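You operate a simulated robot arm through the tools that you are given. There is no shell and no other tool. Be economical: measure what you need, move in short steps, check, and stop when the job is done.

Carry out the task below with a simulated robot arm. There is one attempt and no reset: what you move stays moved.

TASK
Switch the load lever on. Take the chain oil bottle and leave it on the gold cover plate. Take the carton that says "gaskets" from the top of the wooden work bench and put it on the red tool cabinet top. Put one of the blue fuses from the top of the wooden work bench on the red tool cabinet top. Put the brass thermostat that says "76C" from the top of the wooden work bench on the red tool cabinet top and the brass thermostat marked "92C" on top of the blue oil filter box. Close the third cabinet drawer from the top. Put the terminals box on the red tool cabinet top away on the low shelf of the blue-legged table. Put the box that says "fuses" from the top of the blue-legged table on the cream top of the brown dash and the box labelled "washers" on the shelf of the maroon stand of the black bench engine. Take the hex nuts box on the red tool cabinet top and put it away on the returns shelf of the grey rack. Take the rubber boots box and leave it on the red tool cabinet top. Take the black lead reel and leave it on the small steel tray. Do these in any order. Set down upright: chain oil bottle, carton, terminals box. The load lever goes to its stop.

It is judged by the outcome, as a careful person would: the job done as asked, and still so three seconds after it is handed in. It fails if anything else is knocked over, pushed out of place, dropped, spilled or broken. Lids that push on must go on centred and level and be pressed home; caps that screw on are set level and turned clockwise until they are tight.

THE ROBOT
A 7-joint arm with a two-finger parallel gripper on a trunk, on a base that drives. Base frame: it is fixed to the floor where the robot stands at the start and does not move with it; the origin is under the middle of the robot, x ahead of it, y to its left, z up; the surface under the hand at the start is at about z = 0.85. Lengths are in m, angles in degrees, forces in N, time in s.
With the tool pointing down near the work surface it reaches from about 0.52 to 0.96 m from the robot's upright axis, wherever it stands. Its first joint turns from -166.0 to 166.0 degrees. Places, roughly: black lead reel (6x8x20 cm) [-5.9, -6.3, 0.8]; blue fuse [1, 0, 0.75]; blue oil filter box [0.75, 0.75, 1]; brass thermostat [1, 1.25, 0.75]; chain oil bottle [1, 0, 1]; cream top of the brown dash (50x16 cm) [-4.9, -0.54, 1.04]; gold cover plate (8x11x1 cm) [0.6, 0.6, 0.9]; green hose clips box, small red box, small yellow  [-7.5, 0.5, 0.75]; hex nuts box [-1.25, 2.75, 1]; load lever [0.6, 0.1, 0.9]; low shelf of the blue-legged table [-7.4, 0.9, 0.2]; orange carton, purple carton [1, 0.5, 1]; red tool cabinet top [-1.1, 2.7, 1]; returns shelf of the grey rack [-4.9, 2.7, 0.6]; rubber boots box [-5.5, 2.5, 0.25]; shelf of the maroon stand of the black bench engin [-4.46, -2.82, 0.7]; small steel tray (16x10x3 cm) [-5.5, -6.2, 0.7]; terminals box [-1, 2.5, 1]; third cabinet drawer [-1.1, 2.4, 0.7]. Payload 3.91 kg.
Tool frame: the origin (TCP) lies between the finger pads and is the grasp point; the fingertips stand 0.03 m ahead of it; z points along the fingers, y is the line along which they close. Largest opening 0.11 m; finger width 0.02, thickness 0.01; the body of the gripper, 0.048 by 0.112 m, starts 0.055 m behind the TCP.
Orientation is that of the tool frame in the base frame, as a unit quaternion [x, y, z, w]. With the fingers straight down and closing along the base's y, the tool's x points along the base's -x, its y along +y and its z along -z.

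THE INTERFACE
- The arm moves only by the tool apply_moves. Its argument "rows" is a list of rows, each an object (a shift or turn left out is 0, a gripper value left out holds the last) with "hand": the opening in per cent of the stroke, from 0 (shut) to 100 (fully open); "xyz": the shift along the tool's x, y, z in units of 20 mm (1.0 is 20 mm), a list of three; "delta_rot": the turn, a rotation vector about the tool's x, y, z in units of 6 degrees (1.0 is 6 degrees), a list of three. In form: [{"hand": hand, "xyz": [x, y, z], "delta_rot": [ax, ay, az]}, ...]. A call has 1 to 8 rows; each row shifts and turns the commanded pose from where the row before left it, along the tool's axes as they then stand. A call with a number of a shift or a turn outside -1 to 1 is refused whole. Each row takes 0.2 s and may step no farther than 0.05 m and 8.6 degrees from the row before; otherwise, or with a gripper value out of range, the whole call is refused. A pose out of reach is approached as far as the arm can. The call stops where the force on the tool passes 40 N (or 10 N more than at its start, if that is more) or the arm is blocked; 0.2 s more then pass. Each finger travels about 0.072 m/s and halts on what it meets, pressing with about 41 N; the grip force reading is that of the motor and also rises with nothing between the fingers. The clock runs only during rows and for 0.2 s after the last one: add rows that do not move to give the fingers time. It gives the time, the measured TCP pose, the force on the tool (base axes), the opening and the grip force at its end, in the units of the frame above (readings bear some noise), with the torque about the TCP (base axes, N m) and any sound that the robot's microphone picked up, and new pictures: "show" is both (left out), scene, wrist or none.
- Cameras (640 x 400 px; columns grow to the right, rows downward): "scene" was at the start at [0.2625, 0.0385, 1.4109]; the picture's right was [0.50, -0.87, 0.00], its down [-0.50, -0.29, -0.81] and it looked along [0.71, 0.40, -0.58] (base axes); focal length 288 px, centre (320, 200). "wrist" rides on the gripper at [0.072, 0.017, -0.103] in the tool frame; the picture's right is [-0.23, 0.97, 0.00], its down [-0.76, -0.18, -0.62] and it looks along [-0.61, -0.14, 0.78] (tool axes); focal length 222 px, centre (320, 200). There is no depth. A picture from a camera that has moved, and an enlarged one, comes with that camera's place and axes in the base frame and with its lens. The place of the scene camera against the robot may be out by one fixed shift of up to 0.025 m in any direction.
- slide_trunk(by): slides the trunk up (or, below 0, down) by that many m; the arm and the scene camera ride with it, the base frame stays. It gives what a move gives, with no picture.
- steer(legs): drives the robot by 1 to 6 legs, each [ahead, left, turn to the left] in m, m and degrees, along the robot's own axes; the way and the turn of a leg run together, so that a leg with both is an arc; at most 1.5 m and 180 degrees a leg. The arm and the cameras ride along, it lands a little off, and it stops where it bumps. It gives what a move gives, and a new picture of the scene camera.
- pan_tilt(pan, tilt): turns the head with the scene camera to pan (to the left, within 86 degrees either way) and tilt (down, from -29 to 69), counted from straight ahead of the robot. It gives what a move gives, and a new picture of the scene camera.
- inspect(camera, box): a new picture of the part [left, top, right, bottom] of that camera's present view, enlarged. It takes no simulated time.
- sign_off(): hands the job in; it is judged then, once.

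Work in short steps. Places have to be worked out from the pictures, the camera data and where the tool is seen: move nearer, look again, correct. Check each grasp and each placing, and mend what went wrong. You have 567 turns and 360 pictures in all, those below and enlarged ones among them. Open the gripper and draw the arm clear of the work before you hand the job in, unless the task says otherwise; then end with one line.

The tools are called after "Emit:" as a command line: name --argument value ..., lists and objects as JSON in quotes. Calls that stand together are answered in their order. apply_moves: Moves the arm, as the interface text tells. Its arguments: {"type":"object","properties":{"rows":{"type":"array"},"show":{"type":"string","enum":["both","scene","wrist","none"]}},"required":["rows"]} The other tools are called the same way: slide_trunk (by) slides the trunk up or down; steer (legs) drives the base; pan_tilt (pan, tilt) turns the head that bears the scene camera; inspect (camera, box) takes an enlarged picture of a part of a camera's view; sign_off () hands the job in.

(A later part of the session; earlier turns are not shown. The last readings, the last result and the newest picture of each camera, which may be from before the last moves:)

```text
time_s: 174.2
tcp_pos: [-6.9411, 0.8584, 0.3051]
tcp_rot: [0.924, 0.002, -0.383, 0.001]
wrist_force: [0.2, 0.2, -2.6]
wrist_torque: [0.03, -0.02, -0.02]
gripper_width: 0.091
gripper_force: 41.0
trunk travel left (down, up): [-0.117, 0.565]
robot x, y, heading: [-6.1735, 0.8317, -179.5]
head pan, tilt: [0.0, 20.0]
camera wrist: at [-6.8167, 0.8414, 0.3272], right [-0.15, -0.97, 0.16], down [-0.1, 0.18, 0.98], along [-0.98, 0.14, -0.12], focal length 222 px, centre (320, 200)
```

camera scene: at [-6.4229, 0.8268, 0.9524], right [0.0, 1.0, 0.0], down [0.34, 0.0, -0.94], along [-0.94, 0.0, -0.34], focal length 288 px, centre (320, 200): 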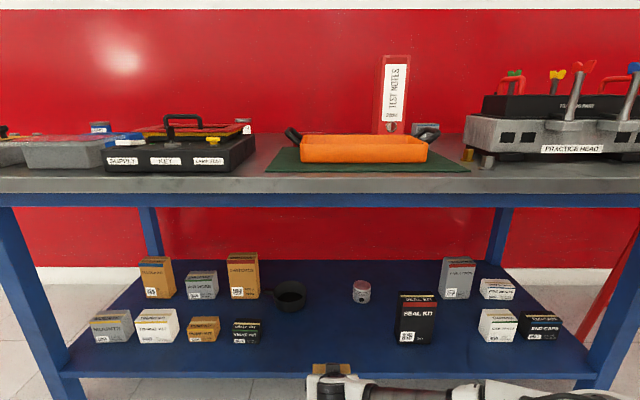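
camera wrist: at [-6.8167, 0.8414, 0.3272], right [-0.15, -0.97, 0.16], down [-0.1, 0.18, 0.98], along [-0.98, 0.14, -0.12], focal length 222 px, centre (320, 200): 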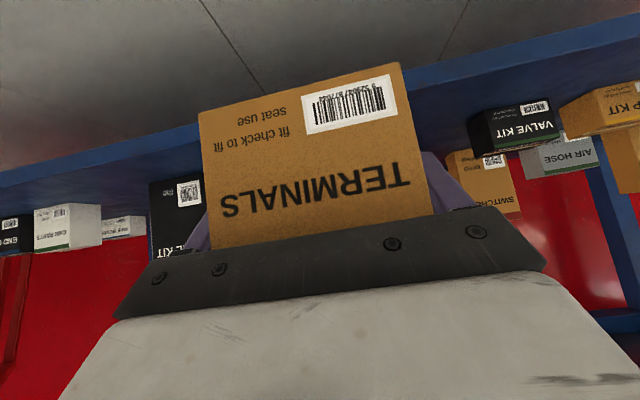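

Clear gap. I drive 0.1 m more, then extend with the arm.

Emit:
steer --legs '[[0.1, 0, 0]]'

Emit:
apply_moves --rows '[{"xyz": [-0.7, 0, 0.7]}, {"xyz": [-0.7, 0, 0.7]}, {"xyz": [-0.7, 0, 0.7]}, {"xyz": [-0.7, 0, 0.7]}]' --show "both"

```text
time_s: 175.4
tcp_pos: [-7.0411, 0.8596, 0.3047]
tcp_rot: [0.924, 0.002, -0.383, 0.001]
wrist_force: [-1.1, 0.5, -1.8]
wrist_torque: [0.02, 0.02, -0.02]
gripper_width: 0.0911
gripper_force: 40.4
trunk travel left (down, up): [-0.117, 0.565]
robot x, y, heading: [-6.2748, 0.8344, -179.9]
head pan, tilt: [0.0, 20.0]
camera scene: at [-6.5217, 0.8268, 0.9524], right [0.0, 1.0, 0.0], down [0.34, 0.0, -0.94], along [-0.94, 0.0, -0.34], focal length 288 px, centre (320, 200)
```

scene: 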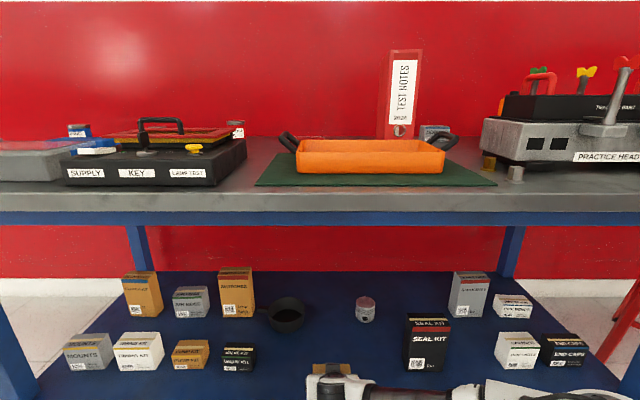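

```text
time_s: 176.4
tcp_pos: [-7.1196, 0.8579, 0.3056]
tcp_rot: [0.924, 0.002, -0.383, 0.001]
wrist_force: [0.9, 0.7, -2.3]
wrist_torque: [-0.02, 0.02, -0.03]
gripper_width: 0.0906
gripper_force: 40.7
trunk travel left (down, up): [-0.117, 0.565]
robot x, y, heading: [-6.2749, 0.8333, -180.0]
head pan, tilt: [0.0, 20.0]
camera scene: at [-6.5217, 0.8268, 0.9524], right [0.0, 1.0, 0.0], down [0.34, 0.0, -0.94], along [-0.94, 0.0, -0.34], focal length 288 px, centre (320, 200)
camera wrist: at [-6.9948, 0.8414, 0.3275], right [-0.16, -0.97, 0.16], down [-0.1, 0.18, 0.98], along [-0.98, 0.14, -0.12], focal length 222 px, centre (320, 200)
```

scene: 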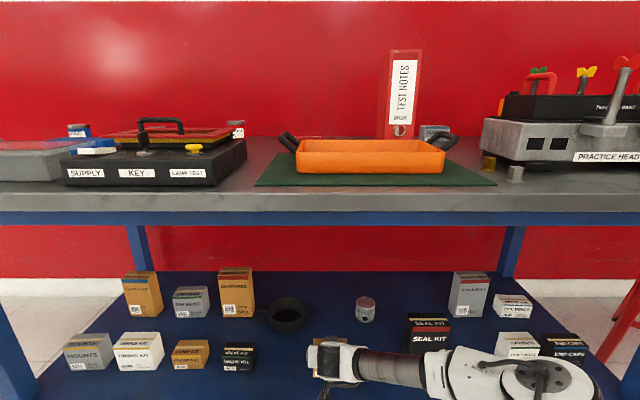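
wrist: 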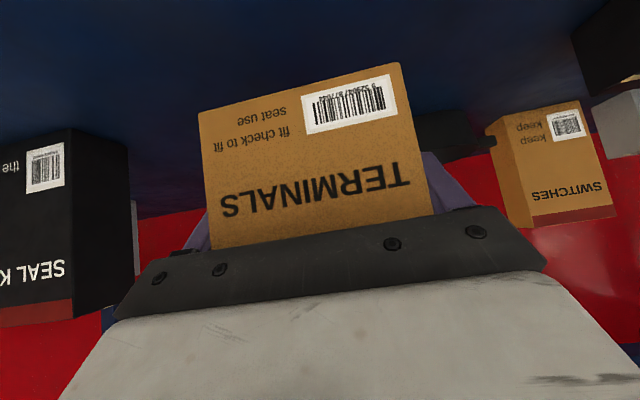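

Over the spot. Lower step by step to contact.

Emit:
apply_moves --rows '[{"xyz": [0.5, 0, 0.5]}, {"xyz": [0.4, 0, 0.4]}, {"xyz": [0.2, 0, 0.2]}]' --show "wrist"

Emit:
apply_moves --rows '[{"xyz": [0.1, 0, 0.1]}, {"xyz": [0.1, 0, 0.1]}]' --show "none"

```text
time_s: 177.2
tcp_pos: [-7.1209, 0.8578, 0.2738]
tcp_rot: [0.924, 0.002, -0.382, 0.001]
wrist_force: [0.5, 0.1, -2.1]
wrist_torque: [0.01, -0.01, 0.0]
gripper_width: 0.0908
gripper_force: 40.9
trunk travel left (down, up): [-0.117, 0.565]
robot x, y, heading: [-6.2726, 0.8343, -180.1]
head pan, tilt: [0.0, 20.0]
camera wrist: at [-6.9952, 0.8417, 0.2962], right [-0.16, -0.97, 0.16], down [-0.1, 0.18, 0.98], along [-0.98, 0.14, -0.12], focal length 222 px, centre (320, 200)
```

wrist: 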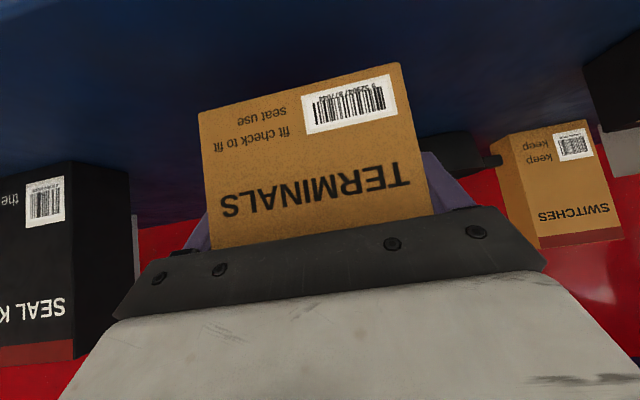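

```text
time_s: 177.8
tcp_pos: [-7.1203, 0.8576, 0.2683]
tcp_rot: [0.924, 0.002, -0.382, 0.002]
wrist_force: [0.0, -1.0, -2.0]
wrist_torque: [0.0, 0.05, 0.02]
gripper_width: 0.091
gripper_force: 40.9
trunk travel left (down, up): [-0.117, 0.565]
robot x, y, heading: [-6.2768, 0.8323, -180.0]
head pan, tilt: [0.0, 20.0]
```

Emit:
apply_moves --rows '[{"xyz": [0.1, 0, 0.1]}, {"xyz": [0.1, 0, 0.1]}, {"xyz": [0.1, 0, 0.1]}]' --show "none"

Emit:
apply_moves --rows '[{"xyz": [0.1, 0, 0.1]}, {"xyz": [0.1, 0, 0.1]}, {"xyz": [0.1, 0, 0.1]}]' --show "none"

Emit:
apply_moves --rows '[{"xyz": [0.1, 0, 0.1]}, {"xyz": [0.1, 0, 0.1]}, {"xyz": [0.1, 0, 0.1]}]' --show "wrist"

```text
time_s: 178.6
tcp_pos: [-7.12, 0.8577, 0.2591]
tcp_rot: [0.924, 0.002, -0.383, 0.001]
wrist_force: [-0.6, 0.2, -2.6]
wrist_torque: [0.01, 0.01, -0.01]
gripper_width: 0.091
gripper_force: 41.0
trunk travel left (down, up): [-0.117, 0.565]
robot x, y, heading: [-6.2772, 0.8347, -179.8]
head pan, tilt: [0.0, 20.0]
```

```text
time_s: 179.4
tcp_pos: [-7.1207, 0.8576, 0.2519]
tcp_rot: [0.924, 0.002, -0.382, 0.002]
wrist_force: [-0.4, -0.1, -1.3]
wrist_torque: [0.0, 0.03, 0.04]
gripper_width: 0.0909
gripper_force: 40.6
trunk travel left (down, up): [-0.117, 0.565]
robot x, y, heading: [-6.2762, 0.8274, -180.0]
head pan, tilt: [0.0, 20.0]
```

```text
time_s: 180.2
tcp_pos: [-7.12, 0.8569, 0.243]
tcp_rot: [0.924, 0.001, -0.383, 0.001]
wrist_force: [-0.7, 0.3, -1.8]
wrist_torque: [0.0, 0.02, 0.0]
gripper_width: 0.0909
gripper_force: 40.7
trunk travel left (down, up): [-0.117, 0.565]
robot x, y, heading: [-6.2756, 0.8318, -180.1]
head pan, tilt: [0.0, 20.0]
camera wrist: at [-6.9948, 0.8412, 0.2649], right [-0.16, -0.97, 0.16], down [-0.1, 0.18, 0.98], along [-0.98, 0.14, -0.12], focal length 222 px, centre (320, 200)
```

wrist: 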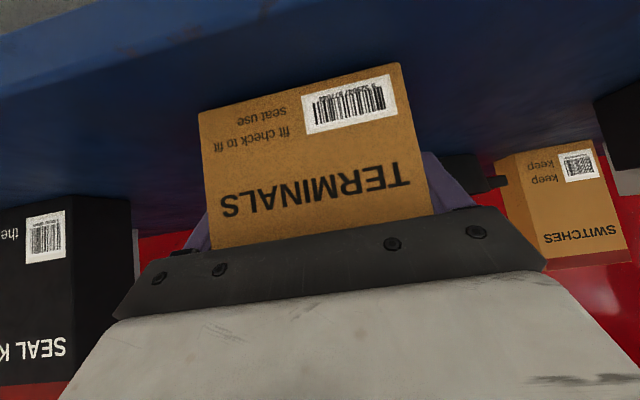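

The shelf edge is around x −7.05, so I move 2 cm deeper, then continue down.

Emit:
apply_moves --rows '[{"xyz": [-0.7, 0, 0.7]}, {"xyz": [0.1, 0, 0.1]}, {"xyz": [0.1, 0, 0.1]}, {"xyz": [0.1, 0, 0.1]}]' --show "none"

Emit:
apply_moves --rows '[{"xyz": [0.1, 0, 0.1]}, {"xyz": [0.1, 0, 0.1]}, {"xyz": [0.1, 0, 0.1]}]' --show "none"

```text
time_s: 181.2
tcp_pos: [-7.1418, 0.858, 0.2382]
tcp_rot: [0.923, 0.002, -0.386, 0.001]
wrist_force: [7.1, 1.1, 27.0]
wrist_torque: [0.24, -1.2, -0.08]
gripper_width: 0.0908
gripper_force: 40.6
trunk travel left (down, up): [-0.117, 0.565]
robot x, y, heading: [-6.2744, 0.8335, -179.8]
head pan, tilt: [0.0, 20.0]
```

```text
time_s: 181.7
tcp_pos: [-7.1432, 0.8565, 0.2385]
tcp_rot: [0.921, 0.002, -0.389, 0.001]
wrist_force: [2.2, 0.7, 18.2]
wrist_torque: [0.14, -0.85, -0.06]
gripper_width: 0.0906
gripper_force: 41.1
trunk travel left (down, up): [-0.117, 0.565]
robot x, y, heading: [-6.2775, 0.8348, -179.8]
head pan, tilt: [0.0, 20.0]
stopped in row 2: the force on the tool passed its limit at 40 N (the readings are from after the stop); the commanded pose is now the measured one
```

Box is down on the shelf (z ≈ 0.20). Release and back out along the tool axis.

Emit:
apply_moves --rows '[{"xyz": [-0.1, 0, -0.1]}, {"hand": 100}, {"hand": 100}, {"hand": 100}]' --show "wrist"

Emit:
apply_moves --rows '[{"xyz": [0, 0, -1]}, {"xyz": [0, 0, -1]}, {"xyz": [0, 0, -1]}, {"xyz": [0, 0, -1]}, {"xyz": [0, 0, -1]}, {"xyz": [0, 0, -1]}]' --show "wrist"

```text
time_s: 182.7
tcp_pos: [-7.1422, 0.8572, 0.2367]
tcp_rot: [0.922, 0.003, -0.386, 0.002]
wrist_force: [-0.6, 0.5, 0.3]
wrist_torque: [0.01, 0.0, -0.02]
gripper_width: 0.1097
gripper_force: 0.0
trunk travel left (down, up): [-0.117, 0.565]
robot x, y, heading: [-6.2761, 0.8336, -179.5]
head pan, tilt: [0.0, 20.0]
camera wrist: at [-7.0168, 0.8413, 0.2587], right [-0.15, -0.97, 0.16], down [-0.09, 0.18, 0.98], along [-0.98, 0.14, -0.12], focal length 222 px, centre (320, 200)
```

wrist: 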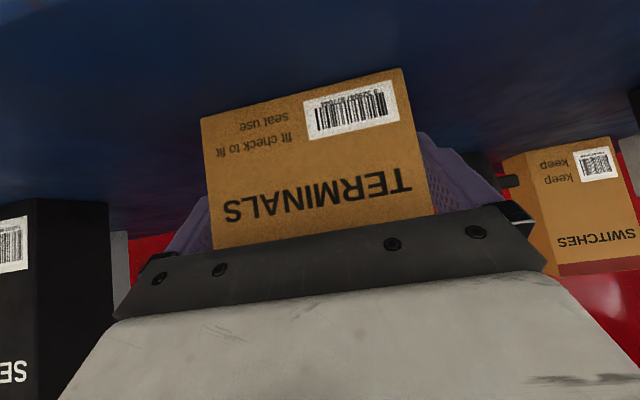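

```text
time_s: 184.1
tcp_pos: [-7.0571, 0.8569, 0.3217]
tcp_rot: [0.923, 0.003, -0.386, 0.002]
wrist_force: [-0.9, 0.1, -0.1]
wrist_torque: [-0.01, 0.04, -0.01]
gripper_width: 0.1099
gripper_force: 0.0
trunk travel left (down, up): [-0.117, 0.565]
robot x, y, heading: [-6.2708, 0.8301, -180.1]
head pan, tilt: [0.0, 20.0]
camera wrist: at [-6.9313, 0.8414, 0.343], right [-0.15, -0.97, 0.16], down [-0.09, 0.18, 0.98], along [-0.98, 0.14, -0.12], focal length 222 px, centre (320, 200)
```

wrist: 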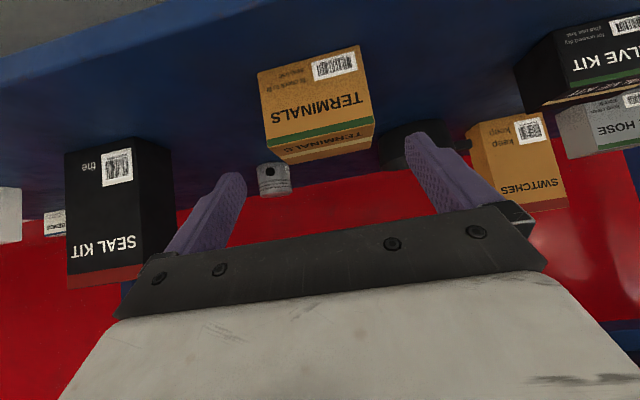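

Terminals box stands upright. I back out, raise trunk and hand, and level the tool.

Emit:
steer --legs '[[-0.55, 0, 0]]'

Emit:
slide_trunk --by 0.4

Emit:
slide_trunk --by 0.16

Emit:
apply_moves --rows '[{"xyz": [-0.4, 0, -0.7], "delta_rot": [0, 0.94, 0]}, {"xyz": [-0.4, 0, -0.8], "delta_rot": [0, 0.94, 0]}, {"xyz": [-0.3, 0, -0.9], "delta_rot": [0, 0.94, 0]}, {"xyz": [-0.2, 0, -0.9], "delta_rot": [0, 0.94, 0]}, {"xyz": [-0.2, 0, -1], "delta_rot": [0, 0.94, 0]}, {"xyz": [-0.1, 0, -1], "delta_rot": [0, 0.94, 0]}, {"xyz": [0, 0, -1], "delta_rot": [0, 0.94, 0]}, {"xyz": [0, 0, -1], "delta_rot": [0, 0.94, 0]}]' --show "none"

Emit:
apply_moves --rows '[{"xyz": [0.3, 0, -1]}, {"xyz": [0.3, 0, -1]}, {"xyz": [0.3, 0, -1]}, {"xyz": [0.3, 0, -1]}, {"xyz": [0.3, 0, -1]}, {"xyz": [0.3, 0, -1]}]' --show "scene"

```text
time_s: 187.2
tcp_pos: [-6.512, 0.8637, 0.3215]
tcp_rot: [0.923, -0.002, -0.385, 0.0]
wrist_force: [-0.5, 1.3, -0.3]
wrist_torque: [0.04, -0.01, -0.03]
gripper_width: 0.1099
gripper_force: 0.0
trunk travel left (down, up): [-0.117, 0.565]
robot x, y, heading: [-5.7319, 0.8308, 179.7]
head pan, tilt: [0.0, 20.0]
camera scene: at [-5.9771, 0.8279, 0.9525], right [0.01, 1.0, 0.0], down [0.34, 0.0, -0.94], along [-0.94, 0.01, -0.34], focal length 288 px, centre (320, 200)
```

scene: 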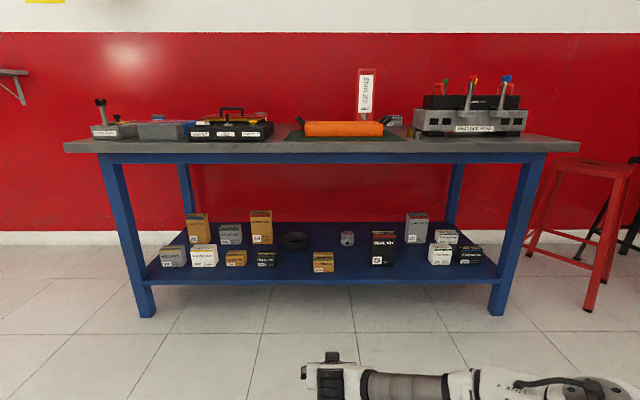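

```text
time_s: 191.0
tcp_pos: [-6.5127, 0.864, 0.7222]
tcp_rot: [0.922, 0.0, -0.386, 0.001]
wrist_force: [-0.7, -0.1, 0.5]
wrist_torque: [0.0, -0.01, 0.01]
gripper_width: 0.1101
gripper_force: 0.1
trunk travel left (down, up): [-0.517, 0.165]
robot x, y, heading: [-5.7305, 0.8303, 179.5]
head pan, tilt: [0.0, 20.0]
```

```text
time_s: 192.9
tcp_pos: [-6.5118, 0.8629, 0.8809]
tcp_rot: [0.922, -0.001, -0.387, 0.0]
wrist_force: [-0.5, 0.0, -0.3]
wrist_torque: [0.0, -0.03, -0.01]
gripper_width: 0.1102
gripper_force: 0.1
trunk travel left (down, up): [-0.677, 0.005]
robot x, y, heading: [-5.7345, 0.8318, 179.4]
head pan, tilt: [0.0, 20.0]
```

```text
time_s: 194.7
tcp_pos: [-6.4796, 0.8646, 1.0301]
tcp_rot: [1.0, -0.001, -0.001, 0.001]
wrist_force: [0.5, 0.5, -0.1]
wrist_torque: [0.03, -0.03, 0.0]
gripper_width: 0.11
gripper_force: 0.0
trunk travel left (down, up): [-0.677, 0.005]
robot x, y, heading: [-5.7328, 0.8306, 179.7]
head pan, tilt: [0.0, 20.0]
```

```text
time_s: 196.1
tcp_pos: [-6.4434, 0.866, 1.1491]
tcp_rot: [1.0, -0.002, -0.003, 0.001]
wrist_force: [-1.2, -0.3, -0.2]
wrist_torque: [-0.02, 0.0, -0.02]
gripper_width: 0.1099
gripper_force: 0.1
trunk travel left (down, up): [-0.677, 0.005]
robot x, y, heading: [-5.7318, 0.8337, 179.8]
head pan, tilt: [0.0, 20.0]
camera scene: at [-5.9769, 0.8279, 1.5125], right [0.01, 1.0, 0.0], down [0.34, 0.0, -0.94], along [-0.94, 0.01, -0.34], focal length 288 px, centre (320, 200)
```

scene: 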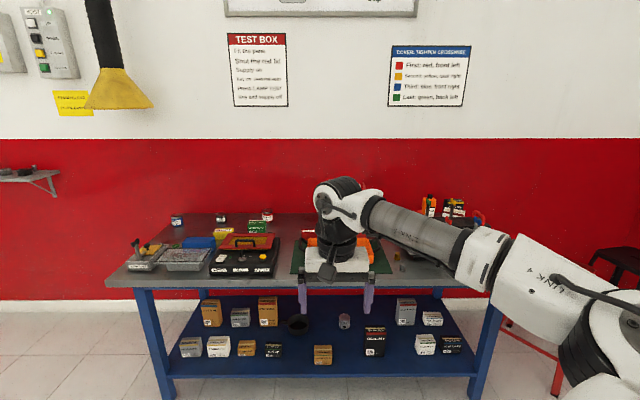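

Now toward the table's left half for the fuses box.

Emit:
steer --legs '[[0.7, 0.38, 0.2]]'

Emit:
pan_tilt --pan 5 --tilt 40

```text
time_s: 200.3
tcp_pos: [-7.1431, 0.5064, 1.1476]
tcp_rot: [1.0, -0.009, -0.001, 0.0]
wrist_force: [0.1, -0.4, -0.5]
wrist_torque: [0.03, -0.03, 0.0]
gripper_width: 0.1099
gripper_force: 0.0
trunk travel left (down, up): [-0.677, 0.005]
robot x, y, heading: [-6.4298, 0.4595, 178.8]
head pan, tilt: [0.0, 20.0]
camera scene: at [-6.6766, 0.4615, 1.5124], right [0.02, 1.0, 0.0], down [0.34, -0.01, -0.94], along [-0.94, 0.02, -0.34], focal length 288 px, centre (320, 200)
```

scene: 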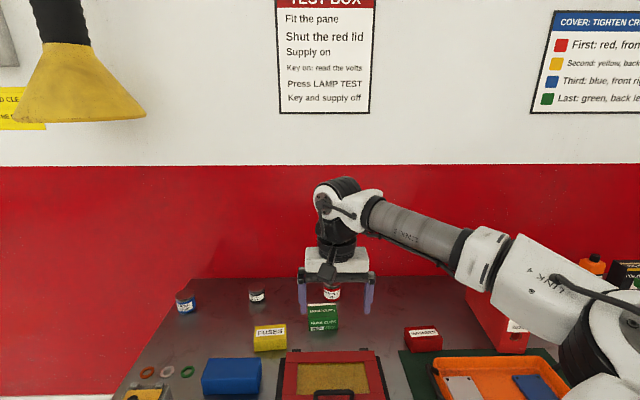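

```text
time_s: 201.2
tcp_pos: [-7.1423, 0.5073, 1.1486]
tcp_rot: [1.0, -0.01, -0.003, 0.0]
wrist_force: [-0.9, 0.0, -0.4]
wrist_torque: [0.0, 0.03, -0.01]
gripper_width: 0.1101
gripper_force: 0.1
trunk travel left (down, up): [-0.677, 0.005]
robot x, y, heading: [-6.4276, 0.463, 178.7]
head pan, tilt: [5.0, 40.0]
camera scene: at [-6.668, 0.4541, 1.4811], right [-0.06, 1.0, 0.0], down [0.64, 0.04, -0.77], along [-0.77, -0.05, -0.64], focal length 288 px, centre (320, 200)
```

scene: 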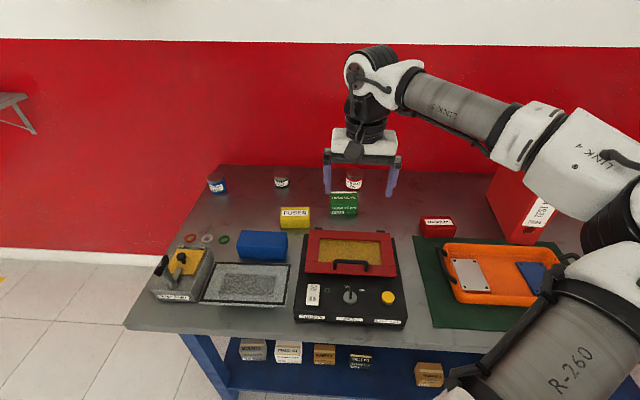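

Emit:
inspect --camera "scene" --box '[240, 160, 500, 300]'

Emit:
apply_moves --rows '[{"xyz": [-0.5, 1, 0]}, {"xyz": [-0.5, 1, 0]}, {"xyz": [-0.5, 1, 0]}, {"xyz": [-0.5, 1, 0]}, {"xyz": [-0.5, 1, 0]}]' --show "wrist"

```text
2.46 times, centred on (370, 230) of scene
camera zoom: at [-6.668, 0.4541, 1.4811], right [-0.06, 1.0, 0.0], down [0.64, 0.04, -0.77], along [-0.77, -0.05, -0.64], focal length 709 px, centre (197, 126)
```

zoom: 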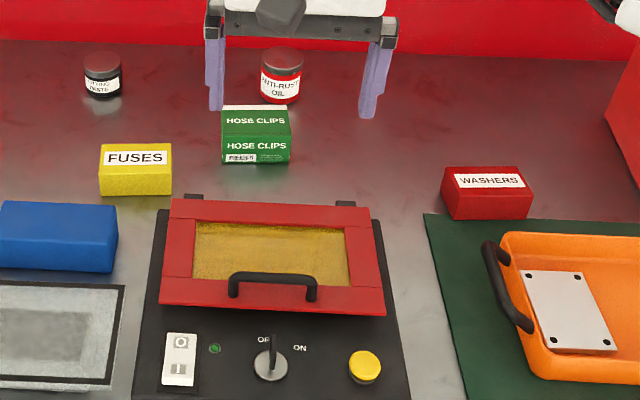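

```text
time_s: 202.3
tcp_pos: [-7.196, 0.4062, 1.1473]
tcp_rot: [1.0, -0.01, -0.002, 0.0]
wrist_force: [0.3, -0.4, -0.1]
wrist_torque: [-0.05, 0.02, 0.02]
gripper_width: 0.1101
gripper_force: 0.1
trunk travel left (down, up): [-0.677, 0.005]
robot x, y, heading: [-6.4305, 0.4594, 178.4]
head pan, tilt: [5.0, 40.0]
camera wrist: at [-7.1233, 0.3877, 1.2518], right [-0.25, -0.97, 0.0], down [-0.76, 0.19, 0.63], along [-0.61, 0.15, -0.78], focal length 222 px, centre (320, 200)
```

wrist: 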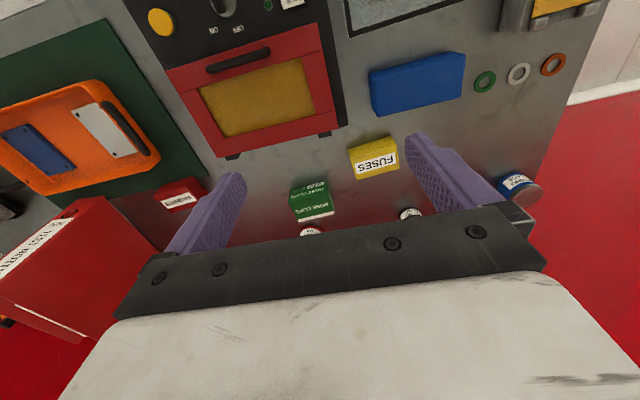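

FUSES (yellow) and WASHERS (red) located; each is ~0.1 wide, ~0.06 deep, so I'll grip along their depth. I move 0.1 m closer and yaw the hand 90°.

Emit:
steer --legs '[[0.1, 0, 1]]'

Emit:
apply_moves --rows '[{"delta_rot": [0, 0, 1]}, {"delta_rot": [0, 0, 1]}, {"delta_rot": [0, 0, 1]}, {"delta_rot": [0, 0, 1]}, {"delta_rot": [0, 0, 1]}, {"delta_rot": [0, 0, 1]}, {"delta_rot": [0, 0, 1]}, {"delta_rot": [0, 0, 1]}]' --show "none"

Emit:
apply_moves --rows '[{"delta_rot": [0, 0, 1]}, {"delta_rot": [0, 0, 1]}, {"delta_rot": [0, 0, 1]}, {"delta_rot": [0, 0, 1]}, {"delta_rot": [0, 0, 1]}, {"delta_rot": [0, 0, 1]}, {"delta_rot": [0, 0, 1]}]' --show "both"

```text
time_s: 203.5
tcp_pos: [-7.2946, 0.3948, 1.1483]
tcp_rot: [1.0, -0.002, -0.002, 0.0]
wrist_force: [-0.4, -0.4, 0.4]
wrist_torque: [0.0, -0.07, -0.05]
gripper_width: 0.1101
gripper_force: 0.0
trunk travel left (down, up): [-0.677, 0.005]
robot x, y, heading: [-6.5274, 0.465, 179.6]
head pan, tilt: [5.0, 40.0]
camera scene: at [-6.767, 0.4513, 1.4808], right [-0.08, 1.0, 0.0], down [0.64, 0.05, -0.77], along [-0.76, -0.06, -0.64], focal length 288 px, centre (320, 200)
```

scene: 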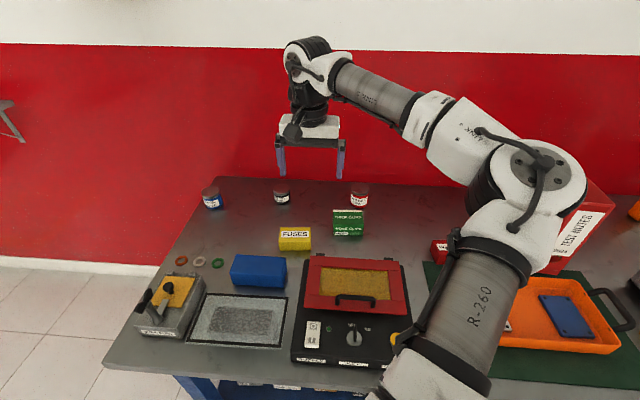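

```text
time_s: 205.3
tcp_pos: [-7.2942, 0.3952, 1.1492]
tcp_rot: [0.912, -0.409, -0.002, 0.001]
wrist_force: [-0.3, 0.7, -0.3]
wrist_torque: [-0.02, 0.02, 0.02]
gripper_width: 0.1102
gripper_force: 0.0
trunk travel left (down, up): [-0.677, 0.005]
robot x, y, heading: [-6.5282, 0.4614, 179.6]
head pan, tilt: [5.0, 40.0]
```

```text
time_s: 206.9
tcp_pos: [-7.2921, 0.3968, 1.1496]
tcp_rot: [-0.706, 0.708, 0.003, -0.003]
wrist_force: [-1.0, 1.0, -0.6]
wrist_torque: [0.01, 0.01, 0.0]
gripper_width: 0.1098
gripper_force: 0.0
trunk travel left (down, up): [-0.677, 0.005]
robot x, y, heading: [-6.5247, 0.4617, 179.9]
head pan, tilt: [5.0, 40.0]
camera scene: at [-6.7659, 0.4514, 1.4811], right [-0.08, 1.0, 0.0], down [0.64, 0.05, -0.77], along [-0.76, -0.06, -0.64], focal length 288 px, centre (320, 200)
camera wrist: at [-7.3088, 0.3235, 1.2526], right [-0.97, 0.23, 0.0], down [0.18, 0.76, 0.62], along [0.14, 0.61, -0.78], focal length 222 px, centre (320, 200)
```

scene: 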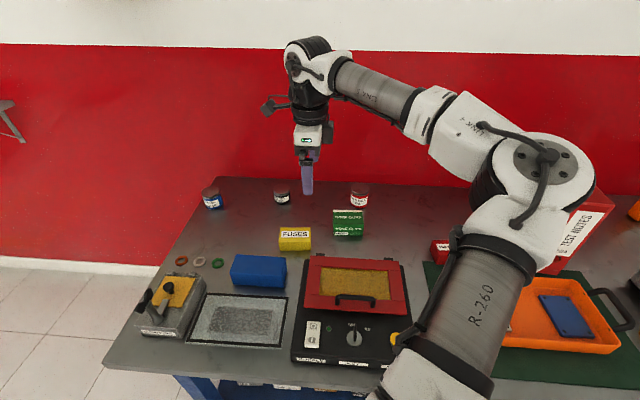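
wrist: 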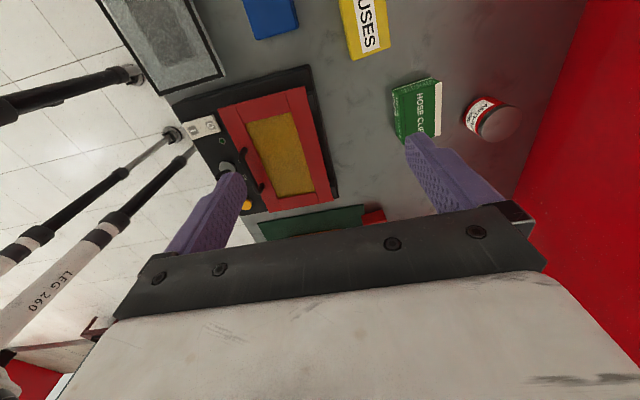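

Emit:
apply_moves --rows '[{"xyz": [1, 0.8, 0]}, {"xyz": [1, 0.8, 0]}, {"xyz": [1, 0.8, 0]}, {"xyz": [1, 0.8, 0]}, {"xyz": [0, 0.8, 1]}]' --show "wrist"

```text
time_s: 208.1
tcp_pos: [-7.3728, 0.315, 1.1297]
tcp_rot: [-0.705, 0.709, 0.001, -0.002]
wrist_force: [-0.9, -0.4, 0.2]
wrist_torque: [-0.02, -0.06, 0.01]
gripper_width: 0.11
gripper_force: 0.0
trunk travel left (down, up): [-0.677, 0.005]
robot x, y, heading: [-6.5261, 0.4575, 179.6]
head pan, tilt: [5.0, 40.0]
camera wrist: at [-7.3889, 0.2432, 1.2327], right [-0.97, 0.23, 0.0], down [0.18, 0.76, 0.62], along [0.14, 0.61, -0.78], focal length 222 px, centre (320, 200)
```

wrist: 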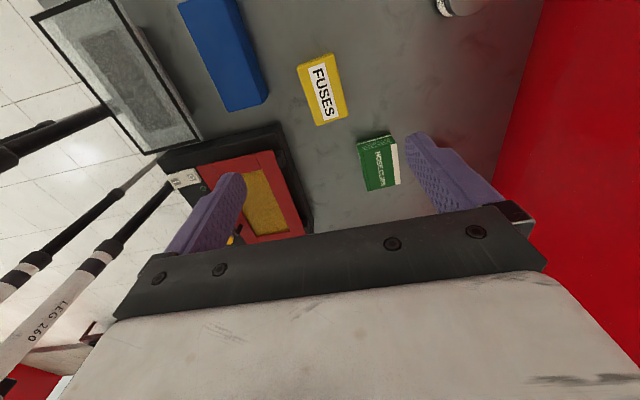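

Box centre ≈ (−7.375, 0.333), turned ~4°. I align above it and descend partway.

Emit:
apply_moves --rows '[{"hand": 88, "xyz": [-0.45, 0.05, 1], "delta_rot": [0, 0, -0.75]}, {"xyz": [-0.45, 0.05, 1]}, {"xyz": [0, 0, 1]}, {"xyz": [0, 0, 1]}, {"xyz": [0, 0, 1]}, {"xyz": [0, 0, 1]}, {"xyz": [0, 0, 1]}, {"xyz": [0, 0, 1]}]' --show "both"

```text
time_s: 209.9
tcp_pos: [-7.3768, 0.3348, 0.9695]
tcp_rot: [0.733, -0.68, -0.002, 0.002]
wrist_force: [0.2, -0.7, 0.5]
wrist_torque: [0.0, 0.0, 0.03]
gripper_width: 0.0967
gripper_force: 0.1
trunk travel left (down, up): [-0.677, 0.005]
robot x, y, heading: [-6.5266, 0.4625, 179.7]
head pan, tilt: [5.0, 40.0]
camera scene: at [-6.7662, 0.4514, 1.481], right [-0.08, 1.0, 0.0], down [0.64, 0.05, -0.77], along [-0.76, -0.06, -0.64], focal length 288 px, centre (320, 200)
camera wrist: at [-7.3863, 0.2614, 1.0728], right [-0.99, 0.15, 0.0], down [0.12, 0.77, 0.62], along [0.09, 0.62, -0.78], focal length 222 px, centre (320, 200)
```

scene: 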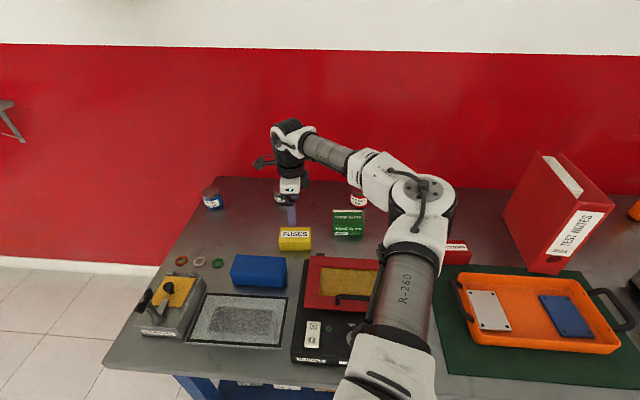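
wrist: 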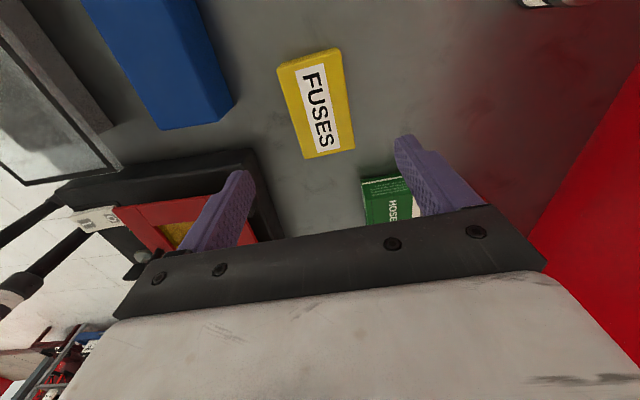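

Centred; box top z ≈ 0.80. Descend to grip height and close.

Emit:
apply_moves --rows '[{"xyz": [0, 0, 1]}, {"xyz": [0, 0, 1]}, {"xyz": [0, 0, 1]}, {"xyz": [0, 0, 1]}, {"xyz": [0, 0, 1]}, {"xyz": [0, 0, 1]}, {"xyz": [0, 0, 1]}, {"xyz": [0, 0, 0.9]}]' --show "wrist"

Emit:
apply_moves --rows '[{"xyz": [0, 0, 0.8]}, {"hand": 0}, {"hand": 0}, {"hand": 0}]' --show "wrist"

```text
time_s: 211.6
tcp_pos: [-7.379, 0.3332, 0.8297]
tcp_rot: [0.734, -0.68, -0.003, 0.004]
wrist_force: [6.6, 3.9, 22.1]
wrist_torque: [0.29, -1.5, 0.24]
gripper_width: 0.1005
gripper_force: 3.6
trunk travel left (down, up): [-0.677, 0.005]
robot x, y, heading: [-6.5261, 0.4615, 179.6]
head pan, tilt: [5.0, 40.0]
stopped in row 8: the force on the tool passed its limit at 49 N (the readings are from after the stop); the commanded pose is now the measured one
camera wrist: at [-7.389, 0.2609, 0.9346], right [-0.99, 0.15, 0.01], down [0.13, 0.77, 0.62], along [0.09, 0.61, -0.78], focal length 222 px, centre (320, 200)
```

wrist: 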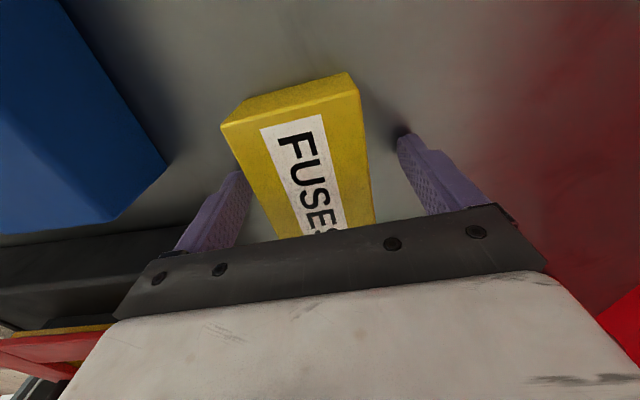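

```text
time_s: 211.9
tcp_pos: [-7.3815, 0.3351, 0.8308]
tcp_rot: [0.733, -0.68, -0.005, 0.007]
wrist_force: [8.1, 4.1, 24.7]
wrist_torque: [0.38, -1.69, 0.27]
gripper_width: 0.1013
gripper_force: 4.6
trunk travel left (down, up): [-0.677, 0.005]
robot x, y, heading: [-6.5259, 0.463, 179.6]
head pan, tilt: [5.0, 40.0]
stopped in row 1: the force on the tool passed its limit at 51 N (the readings are from after the stop); the commanded pose is now the measured one
camera wrist: at [-7.3904, 0.261, 0.9351], right [-0.99, 0.15, 0.01], down [0.13, 0.78, 0.62], along [0.08, 0.61, -0.79], focal length 222 px, centre (320, 200)
```

wrist: 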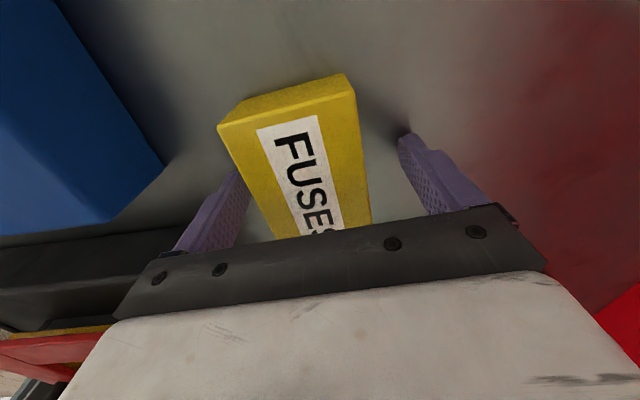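

The fingertips touched the table, so its top is at z ≈ 0.80. I rise slightly and close on the box.

Emit:
apply_moves --rows '[{"xyz": [0, 0, -0.3]}, {"hand": 0}, {"hand": 0}, {"hand": 0}, {"hand": 0}]' --show "both"

```text
time_s: 213.2
tcp_pos: [-7.3808, 0.3338, 0.8328]
tcp_rot: [0.733, -0.68, -0.003, 0.006]
wrist_force: [0.3, -0.5, 0.1]
wrist_torque: [0.03, 0.01, -0.02]
gripper_width: 0.0595
gripper_force: 41.5
trunk travel left (down, up): [-0.677, 0.005]
robot x, y, heading: [-6.5284, 0.4608, 179.5]
head pan, tilt: [5.0, 40.0]
camera scene: at [-6.7663, 0.4515, 1.481], right [-0.08, 1.0, 0.0], down [0.64, 0.05, -0.77], along [-0.76, -0.06, -0.64], focal length 288 px, centre (320, 200)
camera wrist: at [-7.3901, 0.2605, 0.9366], right [-0.99, 0.15, 0.01], down [0.13, 0.78, 0.62], along [0.08, 0.61, -0.79], focal length 222 px, centre (320, 200)
```

scene: 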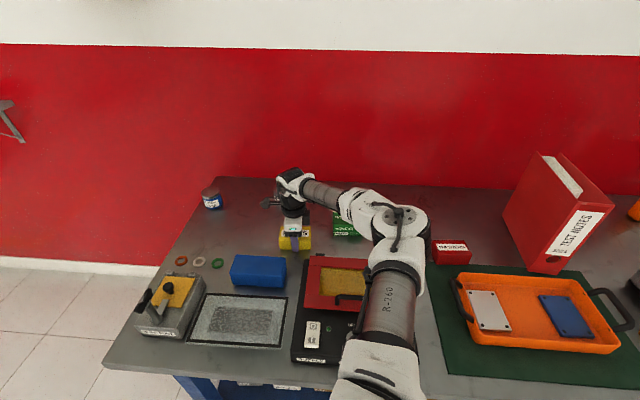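
wrist: 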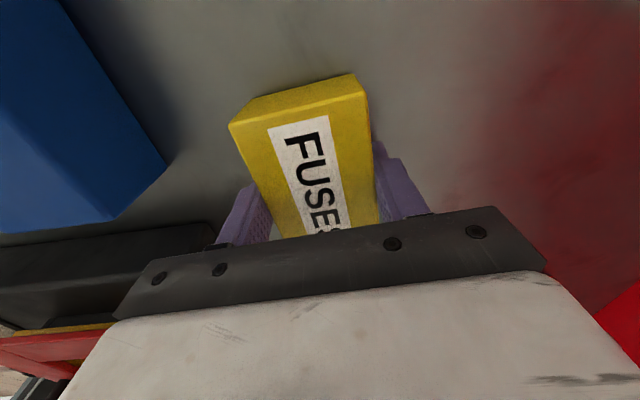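

Fuses box gripped. Lift up and back out from the table, then turn to view the dash.

Emit:
apply_moves --rows '[{"xyz": [0, 0, -1]}, {"xyz": [0, 0, -1]}, {"xyz": [0, 0, -1]}, {"xyz": [0, 0, -1]}, {"xyz": [0, 0, -1]}, {"xyz": [0, 0, -1]}, {"xyz": [0, 0, -1]}, {"xyz": [0, 0, -1]}]' --show "wrist"

Emit:
apply_moves --rows '[{"xyz": [0, -0.5, -1]}, {"xyz": [0, -0.5, -1]}, {"xyz": [0, -0.5, -1]}, {"xyz": [0, -0.5, -1]}, {"xyz": [0, -0.5, -1]}, {"xyz": [0, -0.5, -1]}, {"xyz": [0, -0.5, -1]}, {"xyz": [0, -0.5, -1]}]' --show "none"

Emit:
steer --legs '[[-0.75, 0, 0], [0, 0, 120]]'

```text
time_s: 214.9
tcp_pos: [-7.3788, 0.3343, 0.9933]
tcp_rot: [0.734, -0.68, -0.004, 0.005]
wrist_force: [-0.8, -0.3, -1.8]
wrist_torque: [0.01, 0.0, 0.03]
gripper_width: 0.0596
gripper_force: 40.6
trunk travel left (down, up): [-0.677, 0.005]
robot x, y, heading: [-6.5267, 0.4601, 179.7]
head pan, tilt: [5.0, 40.0]
camera wrist: at [-7.3877, 0.2606, 1.0982], right [-0.99, 0.15, 0.01], down [0.13, 0.78, 0.62], along [0.08, 0.61, -0.79], focal length 222 px, centre (320, 200)
```

wrist: 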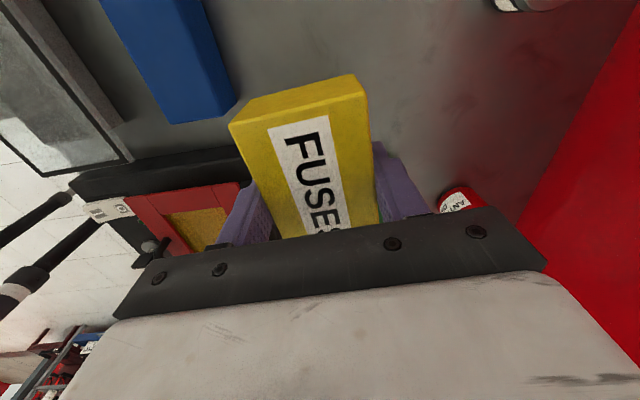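

```text
time_s: 216.8
tcp_pos: [-7.2953, 0.3421, 1.1518]
tcp_rot: [0.733, -0.68, -0.004, 0.007]
wrist_force: [0.7, -0.2, -1.9]
wrist_torque: [0.01, -0.01, -0.02]
gripper_width: 0.0595
gripper_force: 41.6
trunk travel left (down, up): [-0.677, 0.005]
robot x, y, heading: [-6.5287, 0.4582, 179.5]
head pan, tilt: [5.0, 40.0]
```

```text
time_s: 226.0
tcp_pos: [-5.2853, -0.143, 1.1512]
tcp_rot: [0.954, 0.3, 0.004, 0.007]
wrist_force: [-0.1, 0.0, -0.5]
wrist_torque: [-0.02, -0.01, -0.02]
gripper_width: 0.0595
gripper_force: 41.2
trunk travel left (down, up): [-0.677, 0.005]
robot x, y, heading: [-5.7862, 0.4565, -59.9]
head pan, tilt: [5.0, 40.0]
camera scene: at [-5.6293, 0.2345, 1.481], right [-0.82, -0.58, 0.0], down [-0.37, 0.53, -0.77], along [0.44, -0.63, -0.64], focal length 288 px, centre (320, 200)
```

scene: 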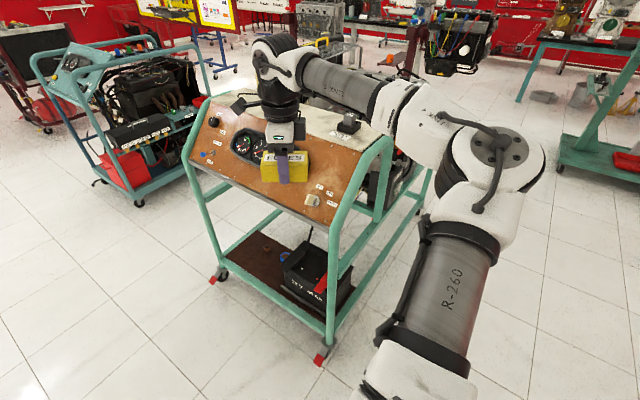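

The dash's cream top runs along x at y ≈ −0.56. I raise a bit, square up facing −y and strafe in front of it.

Emit:
apply_moves --rows '[{"xyz": [0, 0, -1]}, {"xyz": [0, 0, -1]}, {"xyz": [0, 0, -1]}]' --show "none"

Emit:
steer --legs '[[0, 0, -30], [0, 0.72, 0], [0.13, 0, 0]]'

Emit:
pan_tilt --pan 8 --tilt 38

```text
time_s: 226.8
tcp_pos: [-5.285, -0.1429, 1.213]
tcp_rot: [0.954, 0.3, 0.003, 0.007]
wrist_force: [-0.7, -1.0, -1.0]
wrist_torque: [0.01, 0.0, -0.01]
gripper_width: 0.0596
gripper_force: 40.9
trunk travel left (down, up): [-0.677, 0.005]
robot x, y, heading: [-5.7777, 0.4575, -59.9]
head pan, tilt: [5.0, 40.0]
```

```text
time_s: 235.2
tcp_pos: [-4.9151, -0.4287, 1.2113]
tcp_rot: [0.999, 0.051, 0.003, 0.006]
wrist_force: [0.2, 0.0, -1.2]
wrist_torque: [0.02, -0.02, 0.0]
gripper_width: 0.0592
gripper_force: 40.8
trunk travel left (down, up): [-0.677, 0.005]
robot x, y, heading: [-5.0538, 0.3364, -89.0]
head pan, tilt: [5.0, 40.0]
camera scene: at [-5.0277, 0.0745, 1.4807], right [-0.99, -0.11, 0.0], down [-0.07, 0.64, -0.77], along [0.08, -0.76, -0.64], focal length 288 px, centre (320, 200)
```

scene: 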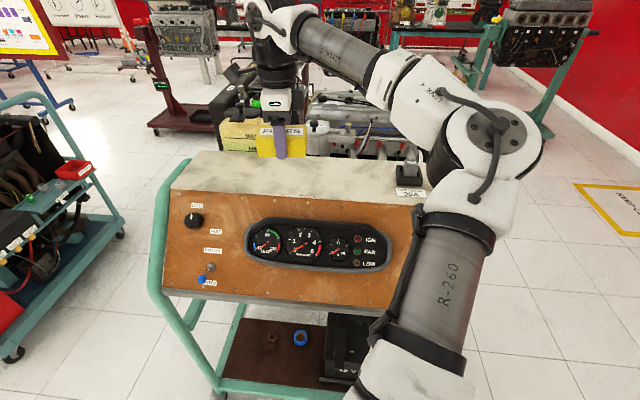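

```text
time_s: 235.8
tcp_pos: [-4.9155, -0.4289, 1.213]
tcp_rot: [0.999, 0.05, 0.0, 0.006]
wrist_force: [-0.1, 0.4, -1.4]
wrist_torque: [-0.01, 0.0, -0.01]
gripper_width: 0.0596
gripper_force: 41.4
trunk travel left (down, up): [-0.677, 0.005]
robot x, y, heading: [-5.0539, 0.3366, -89.0]
head pan, tilt: [8.0, 38.0]
camera scene: at [-5.0231, 0.0752, 1.484], right [-0.99, -0.16, 0.0], down [-0.1, 0.61, -0.79], along [0.12, -0.78, -0.62], focal length 288 px, centre (320, 200)
```

scene: 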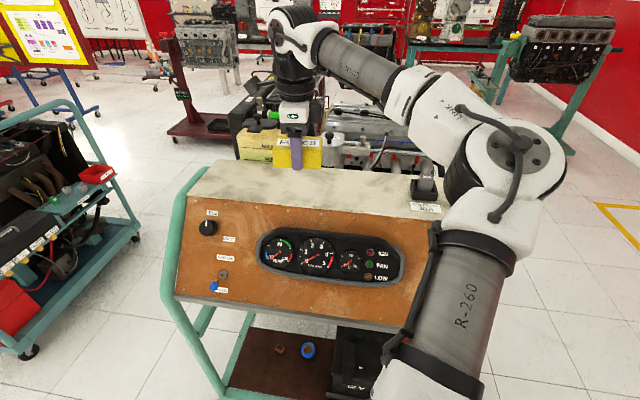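

Cream top: x −5.22…−4.58, y −0.43…−0.61 at z ≈ 1.04. I move the box over its centre and look.

Emit:
apply_moves --rows '[{"xyz": [0.1, 1, 0], "delta_rot": [0, 0, 0.8]}, {"xyz": [0.15, 1, 0]}, {"xyz": [0.15, 1, 0]}, {"xyz": [0.15, 1, 0]}, {"xyz": [0.15, 1, 0]}, {"xyz": [0, 0, 1]}, {"xyz": [0, 0, 1]}, {"xyz": [0, 0, 1]}]' --show "both"

```text
time_s: 237.6
tcp_pos: [-4.8991, -0.5304, 1.1532]
tcp_rot: [1.0, 0.009, 0.002, 0.007]
wrist_force: [0.6, 0.5, -0.8]
wrist_torque: [0.0, 0.01, -0.01]
gripper_width: 0.0596
gripper_force: 41.0
trunk travel left (down, up): [-0.677, 0.005]
robot x, y, heading: [-5.0542, 0.3355, -88.8]
head pan, tilt: [8.0, 38.0]
camera scene: at [-5.0233, 0.0747, 1.484], right [-0.99, -0.16, 0.0], down [-0.1, 0.61, -0.79], along [0.12, -0.78, -0.62], focal length 288 px, centre (320, 200)
camera wrist: at [-4.8259, -0.5435, 1.2581], right [-0.21, -0.98, 0.01], down [-0.77, 0.17, 0.62], along [-0.61, 0.12, -0.79], focal length 222 px, centre (320, 200)
```

scene: 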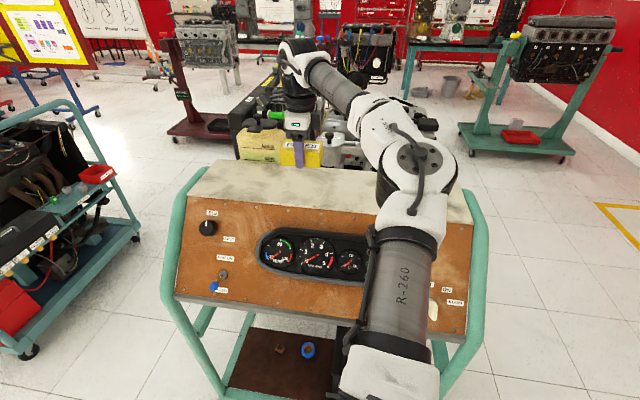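
wrist: 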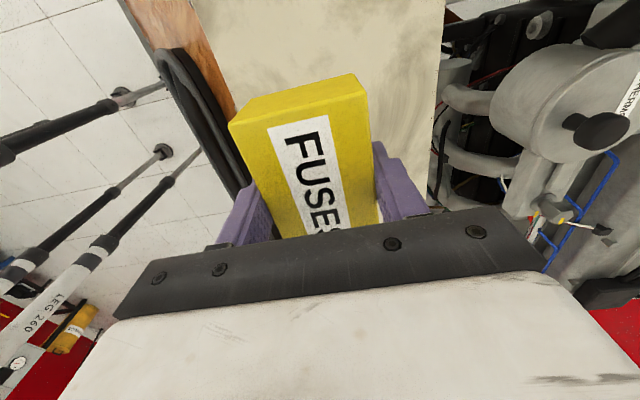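

Cream strip centre is nearer y −0.545. I adjust and descend.

Emit:
apply_moves --rows '[{"xyz": [0, 0.6, 1]}, {"xyz": [0, 0, 1]}, {"xyz": [0, 0, 1]}, {"xyz": [0, 0, 0.2]}]' --show "none"

Emit:
apply_moves --rows '[{"xyz": [0, 0, 0.15]}, {"xyz": [0, 0, 0.15]}, {"xyz": [0, 0, 0.15]}]' --show "both"

```text
time_s: 238.6
tcp_pos: [-4.8978, -0.5409, 1.0907]
tcp_rot: [1.0, 0.009, 0.003, 0.007]
wrist_force: [0.1, 0.1, -2.5]
wrist_torque: [-0.01, 0.0, -0.01]
gripper_width: 0.0595
gripper_force: 40.3
trunk travel left (down, up): [-0.677, 0.005]
robot x, y, heading: [-5.0572, 0.3346, -88.9]
head pan, tilt: [8.0, 38.0]
```

```text
time_s: 239.4
tcp_pos: [-4.8963, -0.5419, 1.0819]
tcp_rot: [1.0, 0.009, 0.002, 0.007]
wrist_force: [-0.1, -0.8, -1.0]
wrist_torque: [-0.04, 0.02, -0.01]
gripper_width: 0.0595
gripper_force: 40.7
trunk travel left (down, up): [-0.677, 0.005]
robot x, y, heading: [-5.0544, 0.3364, -88.9]
head pan, tilt: [8.0, 38.0]
camera scene: at [-5.0231, 0.075, 1.484], right [-0.99, -0.16, 0.0], down [-0.1, 0.61, -0.79], along [0.12, -0.78, -0.62], focal length 288 px, centre (320, 200)
camera wrist: at [-4.8239, -0.5564, 1.1857], right [-0.21, -0.98, 0.01], down [-0.77, 0.17, 0.62], along [-0.61, 0.12, -0.79], focal length 222 px, centre (320, 200)
```

scene: 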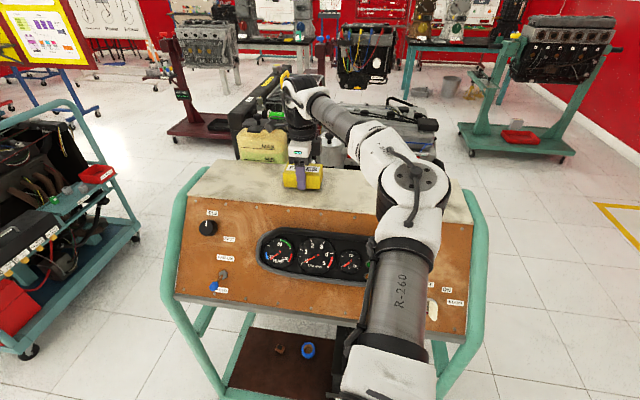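
wrist: 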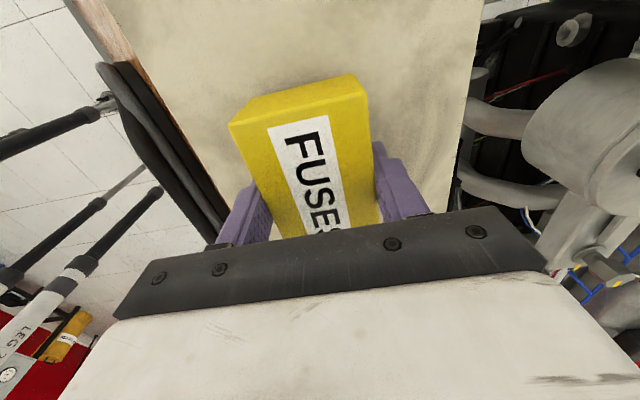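

Emit:
apply_moves --rows '[{"xyz": [0, 0, 0.15]}, {"xyz": [0, 0, 0.15]}, {"xyz": [0, 0, 0.1]}]' --show "none"

Emit:
apply_moves --rows '[{"xyz": [0, 0, 0.1]}, {"xyz": [0, 0, 0.1]}, {"xyz": [0, 0, 0.1]}]' --show "none"

```text
time_s: 240.2
tcp_pos: [-4.8963, -0.5426, 1.0724]
tcp_rot: [1.0, 0.009, 0.002, 0.007]
wrist_force: [0.6, 0.3, -1.4]
wrist_torque: [0.0, 0.0, -0.01]
gripper_width: 0.0594
gripper_force: 40.9
trunk travel left (down, up): [-0.677, 0.005]
robot x, y, heading: [-5.0538, 0.3344, -88.8]
head pan, tilt: [8.0, 38.0]
```

```text
time_s: 241.0
tcp_pos: [-4.8965, -0.5424, 1.071]
tcp_rot: [1.0, 0.009, 0.003, 0.01]
wrist_force: [2.3, -10.0, 27.4]
wrist_torque: [0.51, 0.78, 0.19]
gripper_width: 0.0594
gripper_force: 40.8
trunk travel left (down, up): [-0.677, 0.005]
robot x, y, heading: [-5.0543, 0.3377, -89.0]
head pan, tilt: [8.0, 38.0]
```

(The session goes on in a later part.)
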